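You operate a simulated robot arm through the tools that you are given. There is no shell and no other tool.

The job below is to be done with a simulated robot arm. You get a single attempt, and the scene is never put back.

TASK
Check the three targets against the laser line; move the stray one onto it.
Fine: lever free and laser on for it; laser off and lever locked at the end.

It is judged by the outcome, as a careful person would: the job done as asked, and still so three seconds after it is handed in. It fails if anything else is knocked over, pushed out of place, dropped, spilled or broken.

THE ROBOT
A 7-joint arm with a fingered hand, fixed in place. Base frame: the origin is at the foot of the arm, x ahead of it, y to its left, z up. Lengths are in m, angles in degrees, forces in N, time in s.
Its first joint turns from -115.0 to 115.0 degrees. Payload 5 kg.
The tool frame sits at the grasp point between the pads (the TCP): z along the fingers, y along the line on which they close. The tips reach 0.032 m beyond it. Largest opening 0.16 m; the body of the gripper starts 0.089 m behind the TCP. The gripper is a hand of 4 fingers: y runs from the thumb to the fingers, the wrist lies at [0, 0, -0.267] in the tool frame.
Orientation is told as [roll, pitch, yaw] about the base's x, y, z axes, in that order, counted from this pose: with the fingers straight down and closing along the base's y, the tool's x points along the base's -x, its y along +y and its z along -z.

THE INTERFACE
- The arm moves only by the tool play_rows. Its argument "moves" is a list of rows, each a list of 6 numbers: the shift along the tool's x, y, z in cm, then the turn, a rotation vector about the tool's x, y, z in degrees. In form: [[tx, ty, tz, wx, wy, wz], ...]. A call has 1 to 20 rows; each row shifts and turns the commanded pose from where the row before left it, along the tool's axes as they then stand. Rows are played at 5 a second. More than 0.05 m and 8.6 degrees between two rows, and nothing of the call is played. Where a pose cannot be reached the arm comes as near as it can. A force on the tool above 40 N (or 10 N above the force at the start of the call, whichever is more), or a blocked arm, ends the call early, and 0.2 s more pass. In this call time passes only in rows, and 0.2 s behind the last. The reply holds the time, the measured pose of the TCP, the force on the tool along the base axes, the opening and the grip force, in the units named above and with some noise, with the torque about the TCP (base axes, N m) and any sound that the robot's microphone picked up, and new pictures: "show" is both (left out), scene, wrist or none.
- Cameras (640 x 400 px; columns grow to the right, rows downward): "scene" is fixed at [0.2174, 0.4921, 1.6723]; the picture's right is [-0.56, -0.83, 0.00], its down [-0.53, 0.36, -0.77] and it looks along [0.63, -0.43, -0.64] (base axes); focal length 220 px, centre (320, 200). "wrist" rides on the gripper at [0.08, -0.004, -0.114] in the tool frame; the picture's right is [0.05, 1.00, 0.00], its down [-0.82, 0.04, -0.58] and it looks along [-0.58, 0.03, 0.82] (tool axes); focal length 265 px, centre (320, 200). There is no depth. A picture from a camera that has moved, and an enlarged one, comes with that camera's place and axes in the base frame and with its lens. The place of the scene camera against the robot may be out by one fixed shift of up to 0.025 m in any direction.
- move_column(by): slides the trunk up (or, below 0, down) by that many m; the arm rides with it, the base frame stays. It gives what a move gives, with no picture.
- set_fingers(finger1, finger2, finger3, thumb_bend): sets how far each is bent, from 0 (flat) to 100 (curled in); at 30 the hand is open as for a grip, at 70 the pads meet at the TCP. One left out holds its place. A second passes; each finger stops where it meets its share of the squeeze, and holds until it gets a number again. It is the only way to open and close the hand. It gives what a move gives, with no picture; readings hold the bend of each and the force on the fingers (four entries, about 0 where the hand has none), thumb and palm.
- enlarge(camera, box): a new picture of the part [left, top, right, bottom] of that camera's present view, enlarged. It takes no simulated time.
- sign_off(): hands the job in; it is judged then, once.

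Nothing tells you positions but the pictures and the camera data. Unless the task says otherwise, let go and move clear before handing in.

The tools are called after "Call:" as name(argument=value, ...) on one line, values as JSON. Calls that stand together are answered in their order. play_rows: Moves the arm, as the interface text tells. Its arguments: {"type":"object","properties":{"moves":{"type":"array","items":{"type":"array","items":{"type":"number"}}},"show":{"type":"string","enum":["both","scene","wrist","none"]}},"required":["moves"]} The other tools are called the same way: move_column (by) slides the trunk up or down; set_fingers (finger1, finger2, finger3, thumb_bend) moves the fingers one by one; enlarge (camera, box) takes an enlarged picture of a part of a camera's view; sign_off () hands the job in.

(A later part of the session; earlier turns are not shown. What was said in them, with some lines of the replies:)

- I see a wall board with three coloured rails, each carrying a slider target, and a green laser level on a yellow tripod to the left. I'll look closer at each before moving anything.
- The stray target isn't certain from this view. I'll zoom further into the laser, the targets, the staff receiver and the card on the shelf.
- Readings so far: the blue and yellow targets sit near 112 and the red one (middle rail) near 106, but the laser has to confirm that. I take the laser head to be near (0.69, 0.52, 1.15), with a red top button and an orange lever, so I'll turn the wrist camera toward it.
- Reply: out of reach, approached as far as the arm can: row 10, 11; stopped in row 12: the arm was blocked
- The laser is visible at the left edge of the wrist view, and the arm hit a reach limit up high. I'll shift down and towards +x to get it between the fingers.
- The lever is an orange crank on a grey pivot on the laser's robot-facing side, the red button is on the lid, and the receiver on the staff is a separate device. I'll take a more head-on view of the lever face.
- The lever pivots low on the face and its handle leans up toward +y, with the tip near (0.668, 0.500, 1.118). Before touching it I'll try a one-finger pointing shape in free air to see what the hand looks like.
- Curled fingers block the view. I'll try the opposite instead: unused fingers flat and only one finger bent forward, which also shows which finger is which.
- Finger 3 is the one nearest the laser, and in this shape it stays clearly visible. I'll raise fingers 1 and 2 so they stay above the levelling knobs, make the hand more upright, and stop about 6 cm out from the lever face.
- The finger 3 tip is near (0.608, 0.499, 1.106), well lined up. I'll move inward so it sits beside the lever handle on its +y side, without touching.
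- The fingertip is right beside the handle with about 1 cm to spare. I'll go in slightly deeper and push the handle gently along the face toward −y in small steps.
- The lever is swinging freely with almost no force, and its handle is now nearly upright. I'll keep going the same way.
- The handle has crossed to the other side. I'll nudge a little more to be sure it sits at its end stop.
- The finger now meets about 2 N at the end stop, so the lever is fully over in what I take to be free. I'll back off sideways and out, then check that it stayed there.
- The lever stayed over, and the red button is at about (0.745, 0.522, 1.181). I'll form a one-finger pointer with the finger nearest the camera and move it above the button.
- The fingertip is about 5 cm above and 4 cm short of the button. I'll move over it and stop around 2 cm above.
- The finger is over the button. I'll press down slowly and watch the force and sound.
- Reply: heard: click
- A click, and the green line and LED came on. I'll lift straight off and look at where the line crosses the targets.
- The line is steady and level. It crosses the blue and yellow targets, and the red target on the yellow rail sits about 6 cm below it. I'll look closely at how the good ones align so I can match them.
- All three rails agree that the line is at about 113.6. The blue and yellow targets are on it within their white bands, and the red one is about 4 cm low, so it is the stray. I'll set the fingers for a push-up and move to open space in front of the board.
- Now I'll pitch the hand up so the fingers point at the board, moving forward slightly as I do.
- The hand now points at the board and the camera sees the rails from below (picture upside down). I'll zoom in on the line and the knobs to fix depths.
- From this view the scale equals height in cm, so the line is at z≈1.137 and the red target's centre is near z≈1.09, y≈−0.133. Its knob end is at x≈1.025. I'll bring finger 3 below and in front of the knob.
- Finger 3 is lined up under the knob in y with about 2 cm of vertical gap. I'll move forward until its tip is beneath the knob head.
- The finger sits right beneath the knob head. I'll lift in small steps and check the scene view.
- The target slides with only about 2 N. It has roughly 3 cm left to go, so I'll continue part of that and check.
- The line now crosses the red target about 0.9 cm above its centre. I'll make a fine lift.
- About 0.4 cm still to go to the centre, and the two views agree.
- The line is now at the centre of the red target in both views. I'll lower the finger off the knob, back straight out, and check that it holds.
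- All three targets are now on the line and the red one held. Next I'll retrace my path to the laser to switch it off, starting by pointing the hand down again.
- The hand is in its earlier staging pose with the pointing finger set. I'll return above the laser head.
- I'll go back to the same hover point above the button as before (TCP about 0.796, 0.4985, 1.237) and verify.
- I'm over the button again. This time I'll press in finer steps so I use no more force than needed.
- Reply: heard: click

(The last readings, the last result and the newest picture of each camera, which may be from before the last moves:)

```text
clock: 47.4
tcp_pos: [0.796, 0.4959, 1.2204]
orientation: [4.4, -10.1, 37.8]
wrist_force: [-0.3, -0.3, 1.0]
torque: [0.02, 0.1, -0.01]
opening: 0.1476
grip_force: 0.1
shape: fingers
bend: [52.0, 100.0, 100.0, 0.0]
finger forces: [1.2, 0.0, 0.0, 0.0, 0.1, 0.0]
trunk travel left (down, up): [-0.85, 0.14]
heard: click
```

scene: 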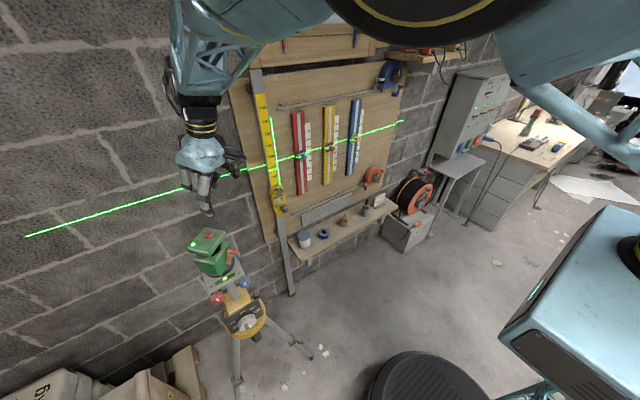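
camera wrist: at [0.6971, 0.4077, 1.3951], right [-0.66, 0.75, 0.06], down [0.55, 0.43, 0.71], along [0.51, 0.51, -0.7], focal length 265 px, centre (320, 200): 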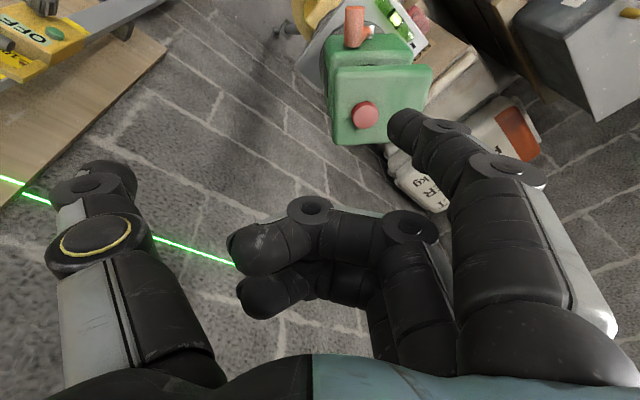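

A click at only about 1 N. I'll lift off and confirm the laser is off.

Call:
play_rows(moves=[[-0.09, 0.03, -0.5, 0, 0, 0], [-0.5, 0.17, -2.8, 0, 0, 0], [-0.7, 0.25, -4.0, 0, 0, 0], [4.0, 0, -2, 0, 0, 0], [4.5, 0, -1, 0, 0, 0], [4.5, 0, 1, 0, 0, 0], [4.5, 0, 1, 0, 0, 0]])

Call:
enlarge(camera="scene", box=[180, 220, 260, 290])

```text
clock: 49.0
tcp_pos: [0.6582, 0.3849, 1.2725]
orientation: [4.3, -10.2, 37.8]
wrist_force: [-0.8, -0.6, 0.0]
torque: [0.01, 0.0, 0.0]
opening: 0.1474
grip_force: 0.1
shape: fingers
bend: [52.0, 100.0, 100.0, 0.0]
finger forces: [0.0, 0.1, 0.0, 0.1, 0.0, 0.1]
trunk travel left (down, up): [-0.85, 0.14]
camera wrist: at [0.5886, 0.3145, 1.3705], right [-0.66, 0.75, 0.06], down [0.55, 0.43, 0.71], along [0.51, 0.51, -0.7], focal length 265 px, centre (320, 200)
```

scene: 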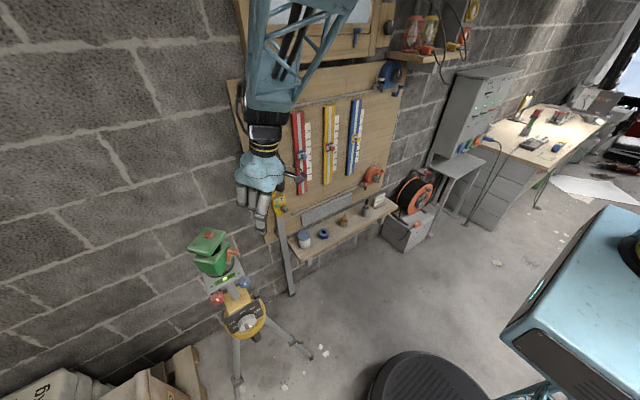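
wrist: 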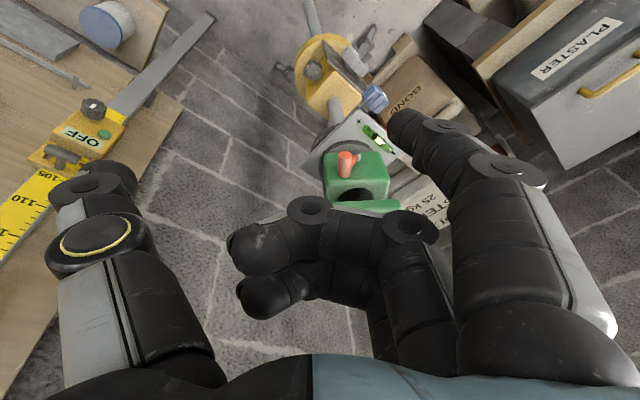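

```text
5.71 times, centred on (220, 255) of scene
camera zoom: at [0.2174, 0.4921, 1.6723], right [-0.56, -0.83, 0.0], down [-0.53, 0.36, -0.77], along [0.63, -0.43, -0.64], focal length 1256 px, centre (891, -114)
```

zoom: 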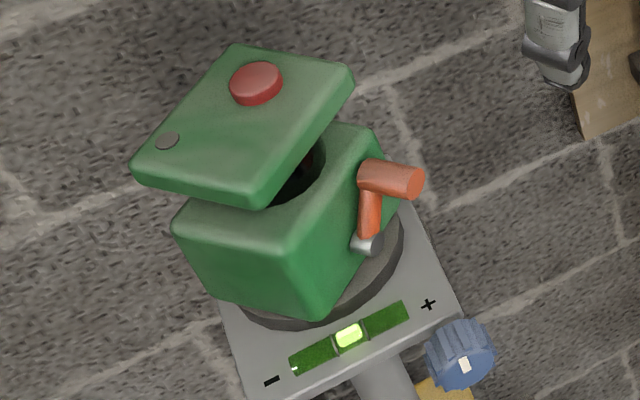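

The laser is off. To lock the lever I'll push the handle back toward +y with the inside of the thumb, so I'll set that hand shape and check it here first.

Call:
set_fingers(finger1=22, finger2=22, finger3=22, thumb_bend=52)

Call:
enlarge(camera="wrist", box=[0, 0, 640, 400])

Call:
enlarge(camera="scene", box=[200, 130, 320, 250])

```text
clock: 50.0
tcp_pos: [0.6586, 0.3857, 1.2713]
orientation: [4.3, -10.1, 37.8]
wrist_force: [-0.8, 0.9, 0.9]
torque: [0.03, 0.01, -0.01]
opening: 0.1373
grip_force: 0.1
shape: fingers
bend: [22.0, 22.0, 22.0, 52.0]
finger forces: [0.0, 0.0, 0.0, 0.0, 0.0, 0.1]
trunk travel left (down, up): [-0.85, 0.14]
```

```text
1.00 times, centred on (320, 200) of wrist (not enlarged: the box is as wide or as high as the picture)
camera zoom: at [0.5895, 0.3158, 1.3697], right [-0.66, 0.75, 0.06], down [0.55, 0.43, 0.71], along [0.51, 0.51, -0.7], focal length 265 px, centre (320, 200)
```

zoom: 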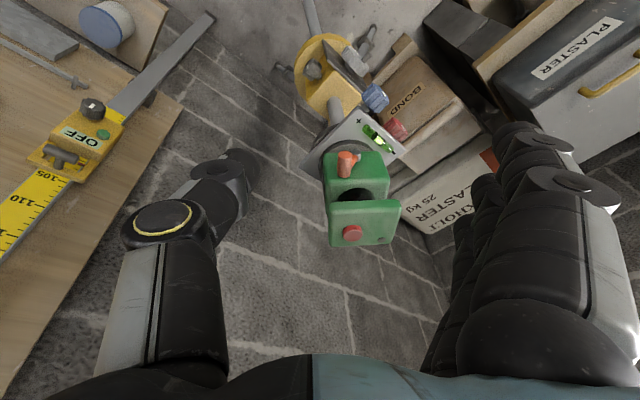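

```text
3.33 times, centred on (260, 190) of scene
camera zoom: at [0.2174, 0.4921, 1.6723], right [-0.56, -0.83, 0.0], down [-0.53, 0.36, -0.77], along [0.63, -0.43, -0.64], focal length 733 px, centre (520, 233)
```

zoom: 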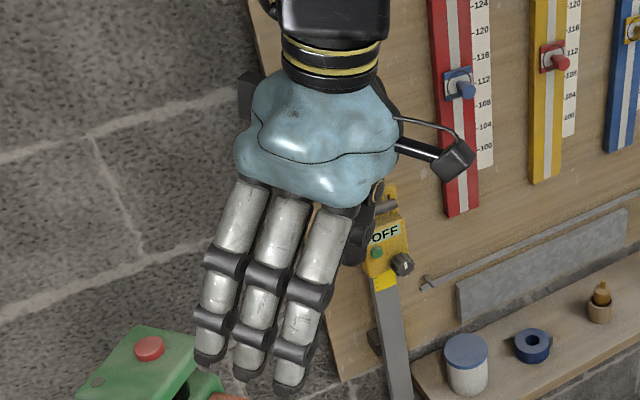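

The thumb tip works out to about 4.6 cm to the −y side of the TCP. I'll move to a standoff in front of the lever, thumb to the left of the handle.

Call:
play_rows(moves=[[0.2, 1.1, 3.35, 0, 0, 0], [0.2, 1.1, 3.35, 0, 0, 0], [0.2, 1.1, 3.35, 0, 0, 0], [0.2, 1.1, 3.35, 0, 0, 0]])

Call:
enlarge(camera="wrist", box=[200, 120, 400, 320])

Call:
enlarge(camera="scene", box=[180, 210, 280, 310])

```text
clock: 51.0
tcp_pos: [0.6383, 0.4391, 1.144]
orientation: [4.1, -10.2, 37.8]
wrist_force: [0.4, -0.5, -0.7]
torque: [0.0, 0.02, -0.01]
opening: 0.1371
grip_force: 0.2
shape: fingers
bend: [22.0, 22.0, 22.0, 52.0]
finger forces: [0.1, 0.0, 0.1, 0.0, 0.1, 0.1]
trunk travel left (down, up): [-0.85, 0.14]
camera wrist: at [0.5705, 0.3686, 1.2414], right [-0.66, 0.75, 0.06], down [0.55, 0.43, 0.71], along [0.51, 0.51, -0.7], focal length 265 px, centre (320, 200)
```

scene: 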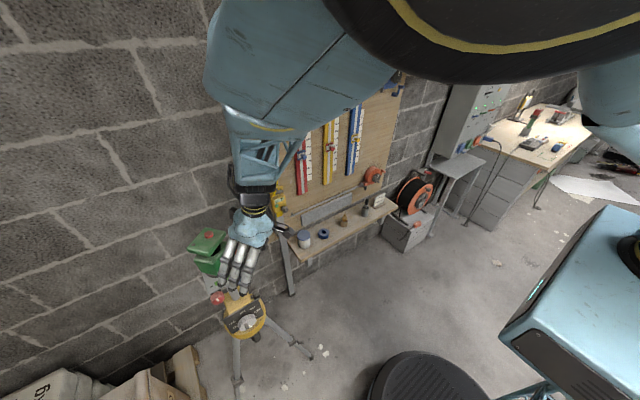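
wrist: 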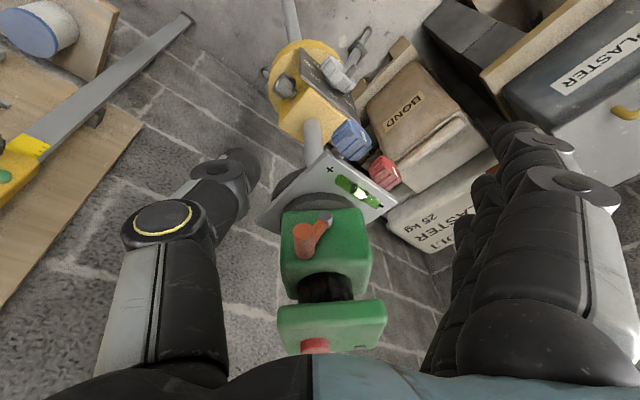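

```text
2.00 times, centred on (300, 220) of wrist
camera zoom: at [0.5705, 0.3686, 1.2414], right [-0.66, 0.75, 0.06], down [0.55, 0.43, 0.71], along [0.51, 0.51, -0.7], focal length 531 px, centre (360, 160)
```

zoom: 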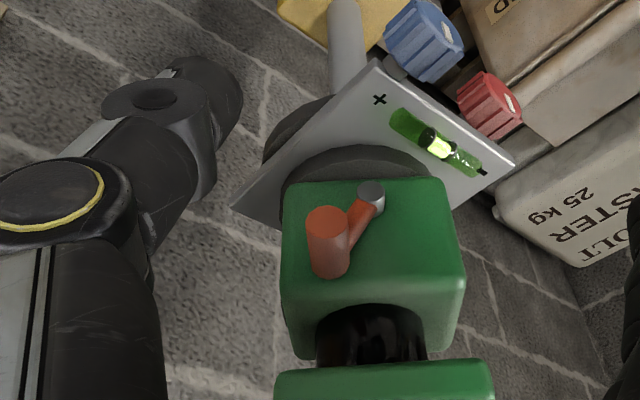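

```text
4.00 times, centred on (230, 260) of scene
camera zoom: at [0.2174, 0.4921, 1.6723], right [-0.56, -0.83, 0.0], down [-0.53, 0.36, -0.77], along [0.63, -0.43, -0.64], focal length 879 px, centre (680, -40)
```

zoom: 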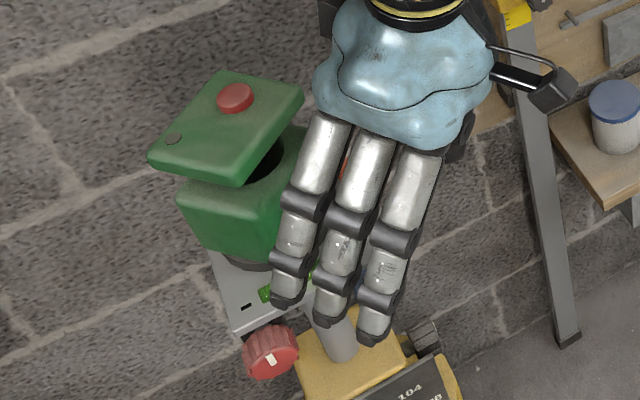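

The thumb is aligned to the left of the handle with about 1 cm of side clearance. I'll move inward about 6 cm.

Call:
play_rows(moves=[[-2.1, 0, 0.5, 0, 0, 0], [-2.1, 0, 0.5, 0, 0, 0], [-1.9, 0, 0.5, 0, 0, 0]], show="none")

Call:
enlarge(camera="wrist", box=[180, 120, 400, 320])

Call:
enlarge(camera="scene", box=[180, 210, 280, 310])

```text
clock: 51.8
tcp_pos: [0.6876, 0.4781, 1.1403]
orientation: [4.2, -10.1, 37.8]
wrist_force: [-0.2, 0.8, 0.3]
torque: [-0.01, 0.01, 0.03]
opening: 0.1376
grip_force: 0.1
shape: fingers
bend: [22.0, 22.0, 22.0, 52.0]
finger forces: [0.1, 0.0, 0.0, 0.0, 0.0, 0.0]
trunk travel left (down, up): [-0.85, 0.14]
```

```text
2.00 times, centred on (290, 220) of wrist
camera zoom: at [0.6188, 0.4088, 1.2378], right [-0.66, 0.75, 0.06], down [0.56, 0.43, 0.71], along [0.51, 0.51, -0.7], focal length 531 px, centre (380, 160)
```

zoom: 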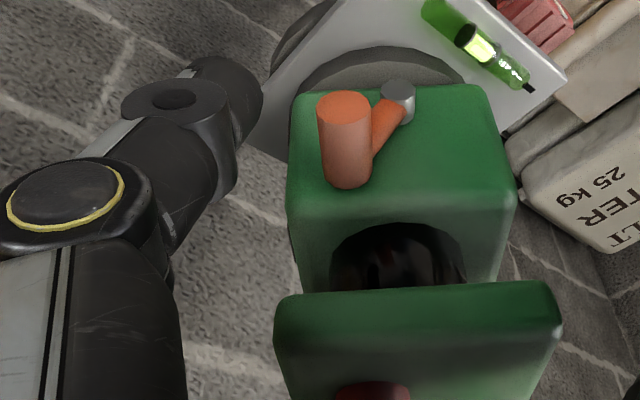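

```text
4.00 times, centred on (230, 260) of scene
camera zoom: at [0.2174, 0.4921, 1.6723], right [-0.56, -0.83, 0.0], down [-0.53, 0.36, -0.77], along [0.63, -0.43, -0.64], focal length 879 px, centre (680, -40)
```

zoom: 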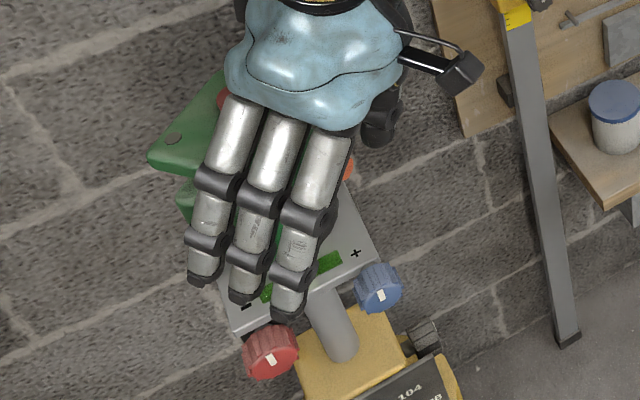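

I need about 1.2 cm more depth so the thumb bears on the handle rather than just its end, then I'll push gently toward +y.

Call:
play_rows(moves=[[-1.1, 0, 0.2, 0, 0, 0], [0, 0.8, 0, 0, 0, 0], [0, 0.8, 0, 0, 0, 0], [0, 0.7, 0, 0, 0, 0], [0, 0.7, 0, 0, 0, 0]], show="none")

Call:
enlarge(camera="wrist", box=[180, 120, 400, 320])

```text
clock: 53.0
tcp_pos: [0.6773, 0.511, 1.1418]
orientation: [4.3, -10.2, 37.8]
wrist_force: [-0.8, -0.4, 0.1]
torque: [-0.08, 0.0, -0.02]
opening: 0.1379
grip_force: 0.2
shape: fingers
bend: [22.0, 22.0, 22.0, 52.0]
finger forces: [0.1, 0.0, 0.0, 0.1, 0.4, 0.1]
trunk travel left (down, up): [-0.85, 0.14]
```

```text
2.00 times, centred on (290, 220) of wrist
camera zoom: at [0.6074, 0.4402, 1.2401], right [-0.66, 0.75, 0.06], down [0.56, 0.43, 0.71], along [0.51, 0.51, -0.7], focal length 531 px, centre (380, 160)
```

zoom: 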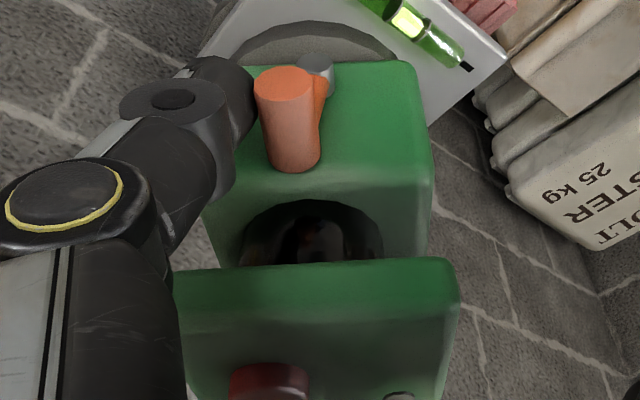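

The handle is turning under the thumb with negligible force. I'll continue in the same direction.

Call:
play_rows(moves=[[0, 0.7, 0, 0, 0, 0], [0, 0.7, 0, 0, 0, 0], [0, 0.7, 0, 0, 0, 0]], show="none")

Call:
enlarge(camera="wrist", box=[180, 120, 400, 320])

```text
clock: 53.8
tcp_pos: [0.6644, 0.5266, 1.1434]
orientation: [4.3, -10.1, 37.8]
wrist_force: [0.5, 0.5, -0.1]
torque: [-0.02, -0.01, 0.02]
opening: 0.1373
grip_force: 0.0
shape: fingers
bend: [22.0, 22.0, 22.0, 52.0]
finger forces: [0.1, 0.1, 0.0, 0.0, 0.1, 0.0]
trunk travel left (down, up): [-0.85, 0.14]
```

```text
2.00 times, centred on (290, 220) of wrist
camera zoom: at [0.5945, 0.4561, 1.2421], right [-0.66, 0.75, 0.06], down [0.55, 0.43, 0.71], along [0.51, 0.51, -0.7], focal length 531 px, centre (380, 160)
```

zoom: 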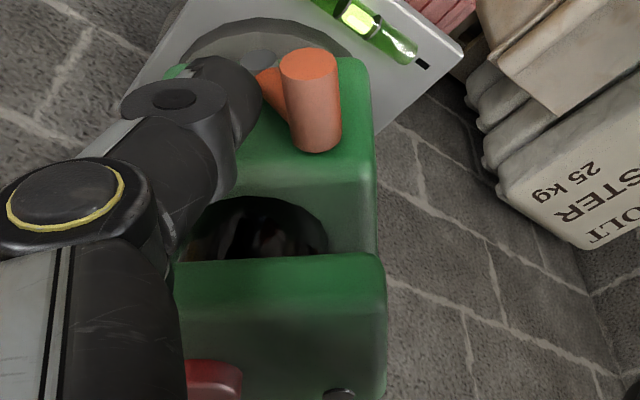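

It snapped over past centre. I'll nudge up to confirm it sits at the end stop.

Call:
play_rows(moves=[[0, 0.5, 0, 0, 0, 0], [0, 0.4, 0, 0, 0, 0]], show="none")

Call:
enlarge(camera="wrist", box=[180, 120, 400, 320])

```text
clock: 54.4
tcp_pos: [0.6596, 0.5319, 1.144]
orientation: [4.3, -10.1, 37.8]
wrist_force: [1.3, -0.6, -0.9]
torque: [-0.02, 0.0, -0.02]
opening: 0.138
grip_force: 0.3
shape: fingers
bend: [22.0, 22.0, 22.0, 52.0]
finger forces: [0.1, 0.1, 0.0, 0.0, 0.7, 0.0]
trunk travel left (down, up): [-0.85, 0.14]
```

```text
2.00 times, centred on (290, 220) of wrist
camera zoom: at [0.5894, 0.4624, 1.2427], right [-0.66, 0.75, 0.06], down [0.55, 0.43, 0.71], along [0.51, 0.51, -0.7], focal length 531 px, centre (380, 160)
```

zoom: 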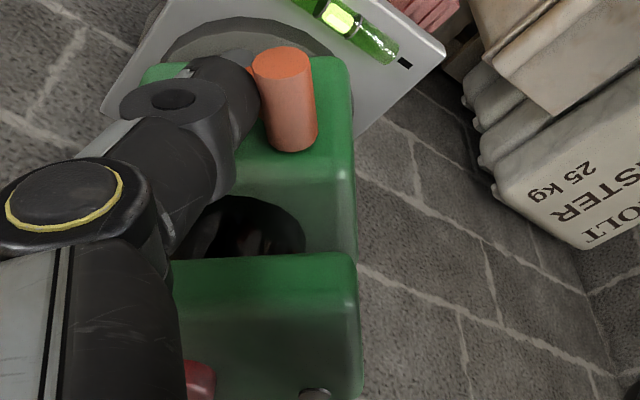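

The thumb meets the handle at its stop. I'll back off sideways, out and up, then compare the lever with its starting picture.

Call:
play_rows(moves=[[0, -1.2, 0, 0, 0, 0], [3, 0, 0, 0, 0, 0], [4, 0, -0.5, 0, 0, 0], [3, -1, -3.5, 0, 0, 0], [2, -2, -4, 0, 0, 0], [2, -2, -4, 0, 0, 0]])

Call:
enlarge(camera="scene", box=[188, 222, 250, 282])

Call:
enlarge(camera="wrist", box=[250, 100, 410, 260])

Call:
enlarge(camera="scene", box=[240, 80, 400, 220])

```text
clock: 55.8
tcp_pos: [0.5771, 0.3765, 1.2334]
orientation: [4.3, -10.2, 37.7]
wrist_force: [0.2, -0.2, 0.5]
torque: [0.04, -0.01, 0.02]
opening: 0.1376
grip_force: 0.0
shape: fingers
bend: [22.0, 22.0, 22.0, 52.0]
finger forces: [0.0, 0.1, 0.0, 0.0, 0.0, 0.0]
trunk travel left (down, up): [-0.85, 0.14]
camera wrist: at [0.5064, 0.3071, 1.3311], right [-0.66, 0.75, 0.07], down [0.55, 0.43, 0.71], along [0.51, 0.51, -0.7], focal length 265 px, centre (320, 200)
```

scene: 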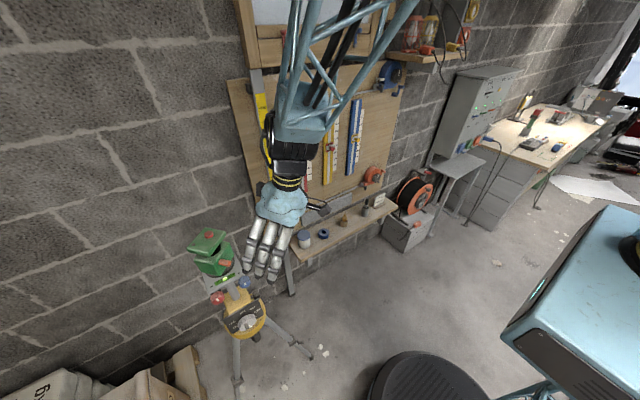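
wrist: 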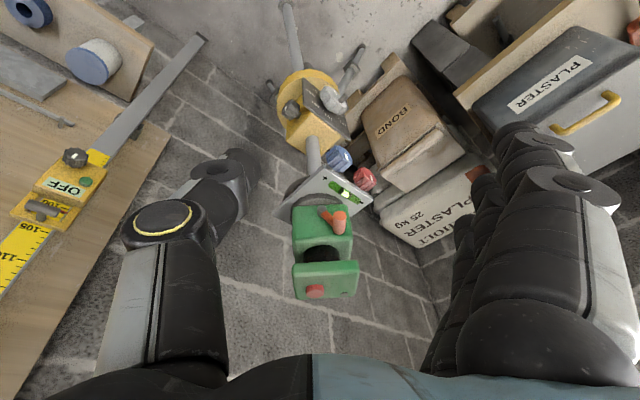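

```text
6.67 times, centred on (219, 252) of scene
camera zoom: at [0.2174, 0.4921, 1.6723], right [-0.56, -0.83, 0.0], down [-0.53, 0.36, -0.77], along [0.63, -0.43, -0.64], focal length 1466 px, centre (993, -147)
```

zoom: 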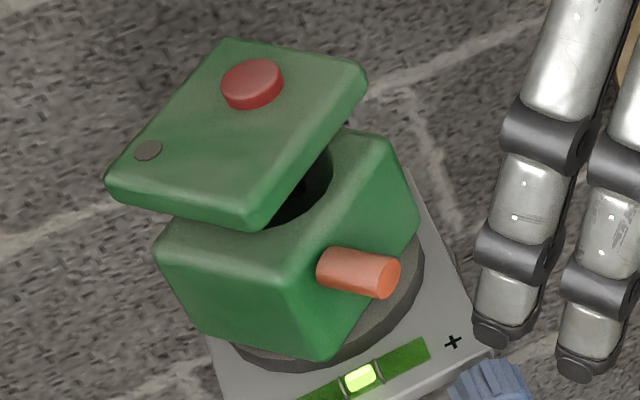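

```text
2.50 times, centred on (330, 180) of wrist
camera zoom: at [0.5064, 0.3071, 1.3311], right [-0.66, 0.75, 0.07], down [0.55, 0.43, 0.71], along [0.51, 0.51, -0.7], focal length 664 px, centre (295, 250)
```

zoom: 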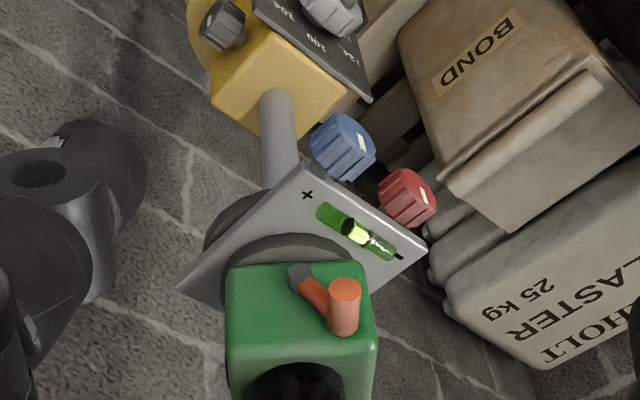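

```text
2.86 times, centred on (320, 150) of scene
camera zoom: at [0.2174, 0.4921, 1.6723], right [-0.56, -0.83, 0.0], down [-0.53, 0.36, -0.77], along [0.63, -0.43, -0.64], focal length 628 px, centre (320, 343)
```

zoom: 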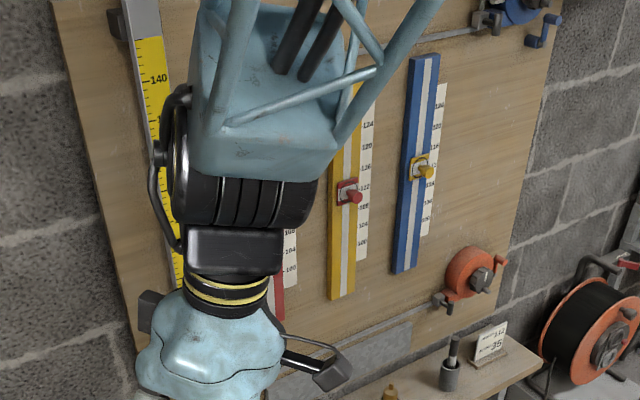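

The lever is back in its original locked position and the LED is out. I'll move the hand well clear, open it to its resting shape, and take a final look at everything.

Call:
play_rows(moves=[[1, -4, -2, 0, 0, 0], [1, -4, -2, 0, 0, 0], [1, -4, -2, 0, 0, 0], [1, -4, -2, 0, 0, 0], [0, -4.5, 0, 0, 0, 0], [0, -4.5, 0, 0, 0, 0], [3, -3.5, 0, 0, 0, 0], [3, -3.5, 0, 0, 0, 0]], show="none")

Call:
set_fingers(finger1=30, finger2=30, finger3=30, thumb_bend=30)

Call:
enlarge(camera="scene", box=[0, 0, 640, 400])

Call:
enlarge(camera="scene", box=[285, 110, 375, 170])

Call:
enlarge(camera="scene", box=[180, 210, 290, 350])

```text
clock: 57.6
tcp_pos: [0.6913, 0.055, 1.2688]
orientation: [4.4, -10.1, 37.8]
wrist_force: [-0.6, -0.5, -0.2]
torque: [0.04, 0.02, 0.0]
opening: 0.1374
grip_force: 0.0
shape: fingers
bend: [22.0, 22.0, 22.0, 52.0]
finger forces: [0.0, 0.0, 0.0, 0.0, 0.0, 0.1]
trunk travel left (down, up): [-0.85, 0.14]
```

```text
clock: 58.6
tcp_pos: [0.6902, 0.0575, 1.2699]
orientation: [4.3, -10.1, 37.9]
wrist_force: [1.0, 0.9, 0.1]
torque: [-0.01, 0.0, 0.0]
opening: 0.1707
grip_force: 0.1
shape: fingers
bend: [30.0, 30.0, 30.0, 30.0]
finger forces: [0.0, 0.0, 0.1, 0.0, 0.0, 0.0]
trunk travel left (down, up): [-0.85, 0.14]
```

```text
1.00 times, centred on (320, 200) of scene (not enlarged: the box is as wide or as high as the picture)
camera zoom: at [0.2174, 0.4921, 1.6723], right [-0.56, -0.83, 0.0], down [-0.53, 0.36, -0.77], along [0.63, -0.43, -0.64], focal length 220 px, centre (320, 200)
```

zoom: 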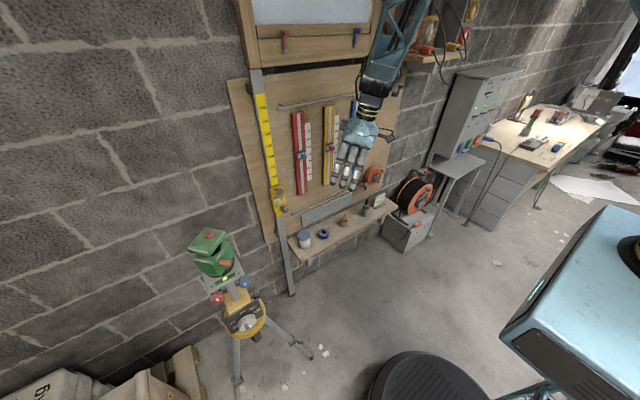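

```text
6.67 times, centred on (330, 140) of scene
camera zoom: at [0.2174, 0.4921, 1.6723], right [-0.56, -0.83, 0.0], down [-0.53, 0.36, -0.77], along [0.63, -0.43, -0.64], focal length 1466 px, centre (253, 600)
```

zoom: 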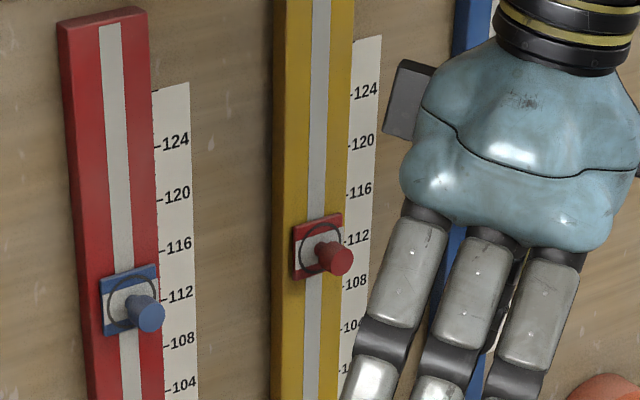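

```text
2.86 times, centred on (235, 280) of scene
camera zoom: at [0.2174, 0.4921, 1.6723], right [-0.56, -0.83, 0.0], down [-0.53, 0.36, -0.77], along [0.63, -0.43, -0.64], focal length 628 px, centre (563, -29)
```

zoom: 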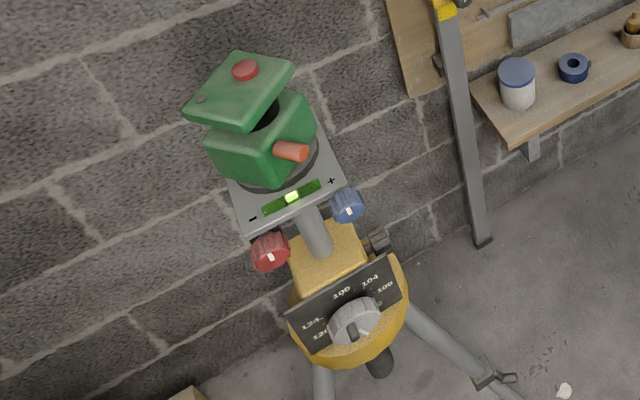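

The red target is at the line's height and level with the others. The laser is off, the lever is locked as it was at the start, nothing else looks moved, and the hand is clear. I'm handing in.

Call:
sign_off()

```text
The job is handed in.
```

The job is done and handed in. The stray was the red target on the yellow rail, which sat about 4 to 5 cm below the laser line.

- **Check:** I freed the lever and switched the laser on. The line was level, at about 113.6 on all three scales. The blue and yellow targets were on it, within their white bands. Their centres were about 0.6 cm and 0.4 cm above the line, and I left them alone.
- **Move:** I pushed the red target up until the line ran through its centre. It held after I let go.
- **End state:** The laser is off, with the line and light out. The lever is back in its original locked position, and the hand is open and clear.

The first press of the laser button reached about 13 N, and the laser head settled by roughly 2 mm. That was before I checked or moved any target. I pressed more gently to switch it off. Nothing else looks to have moved.
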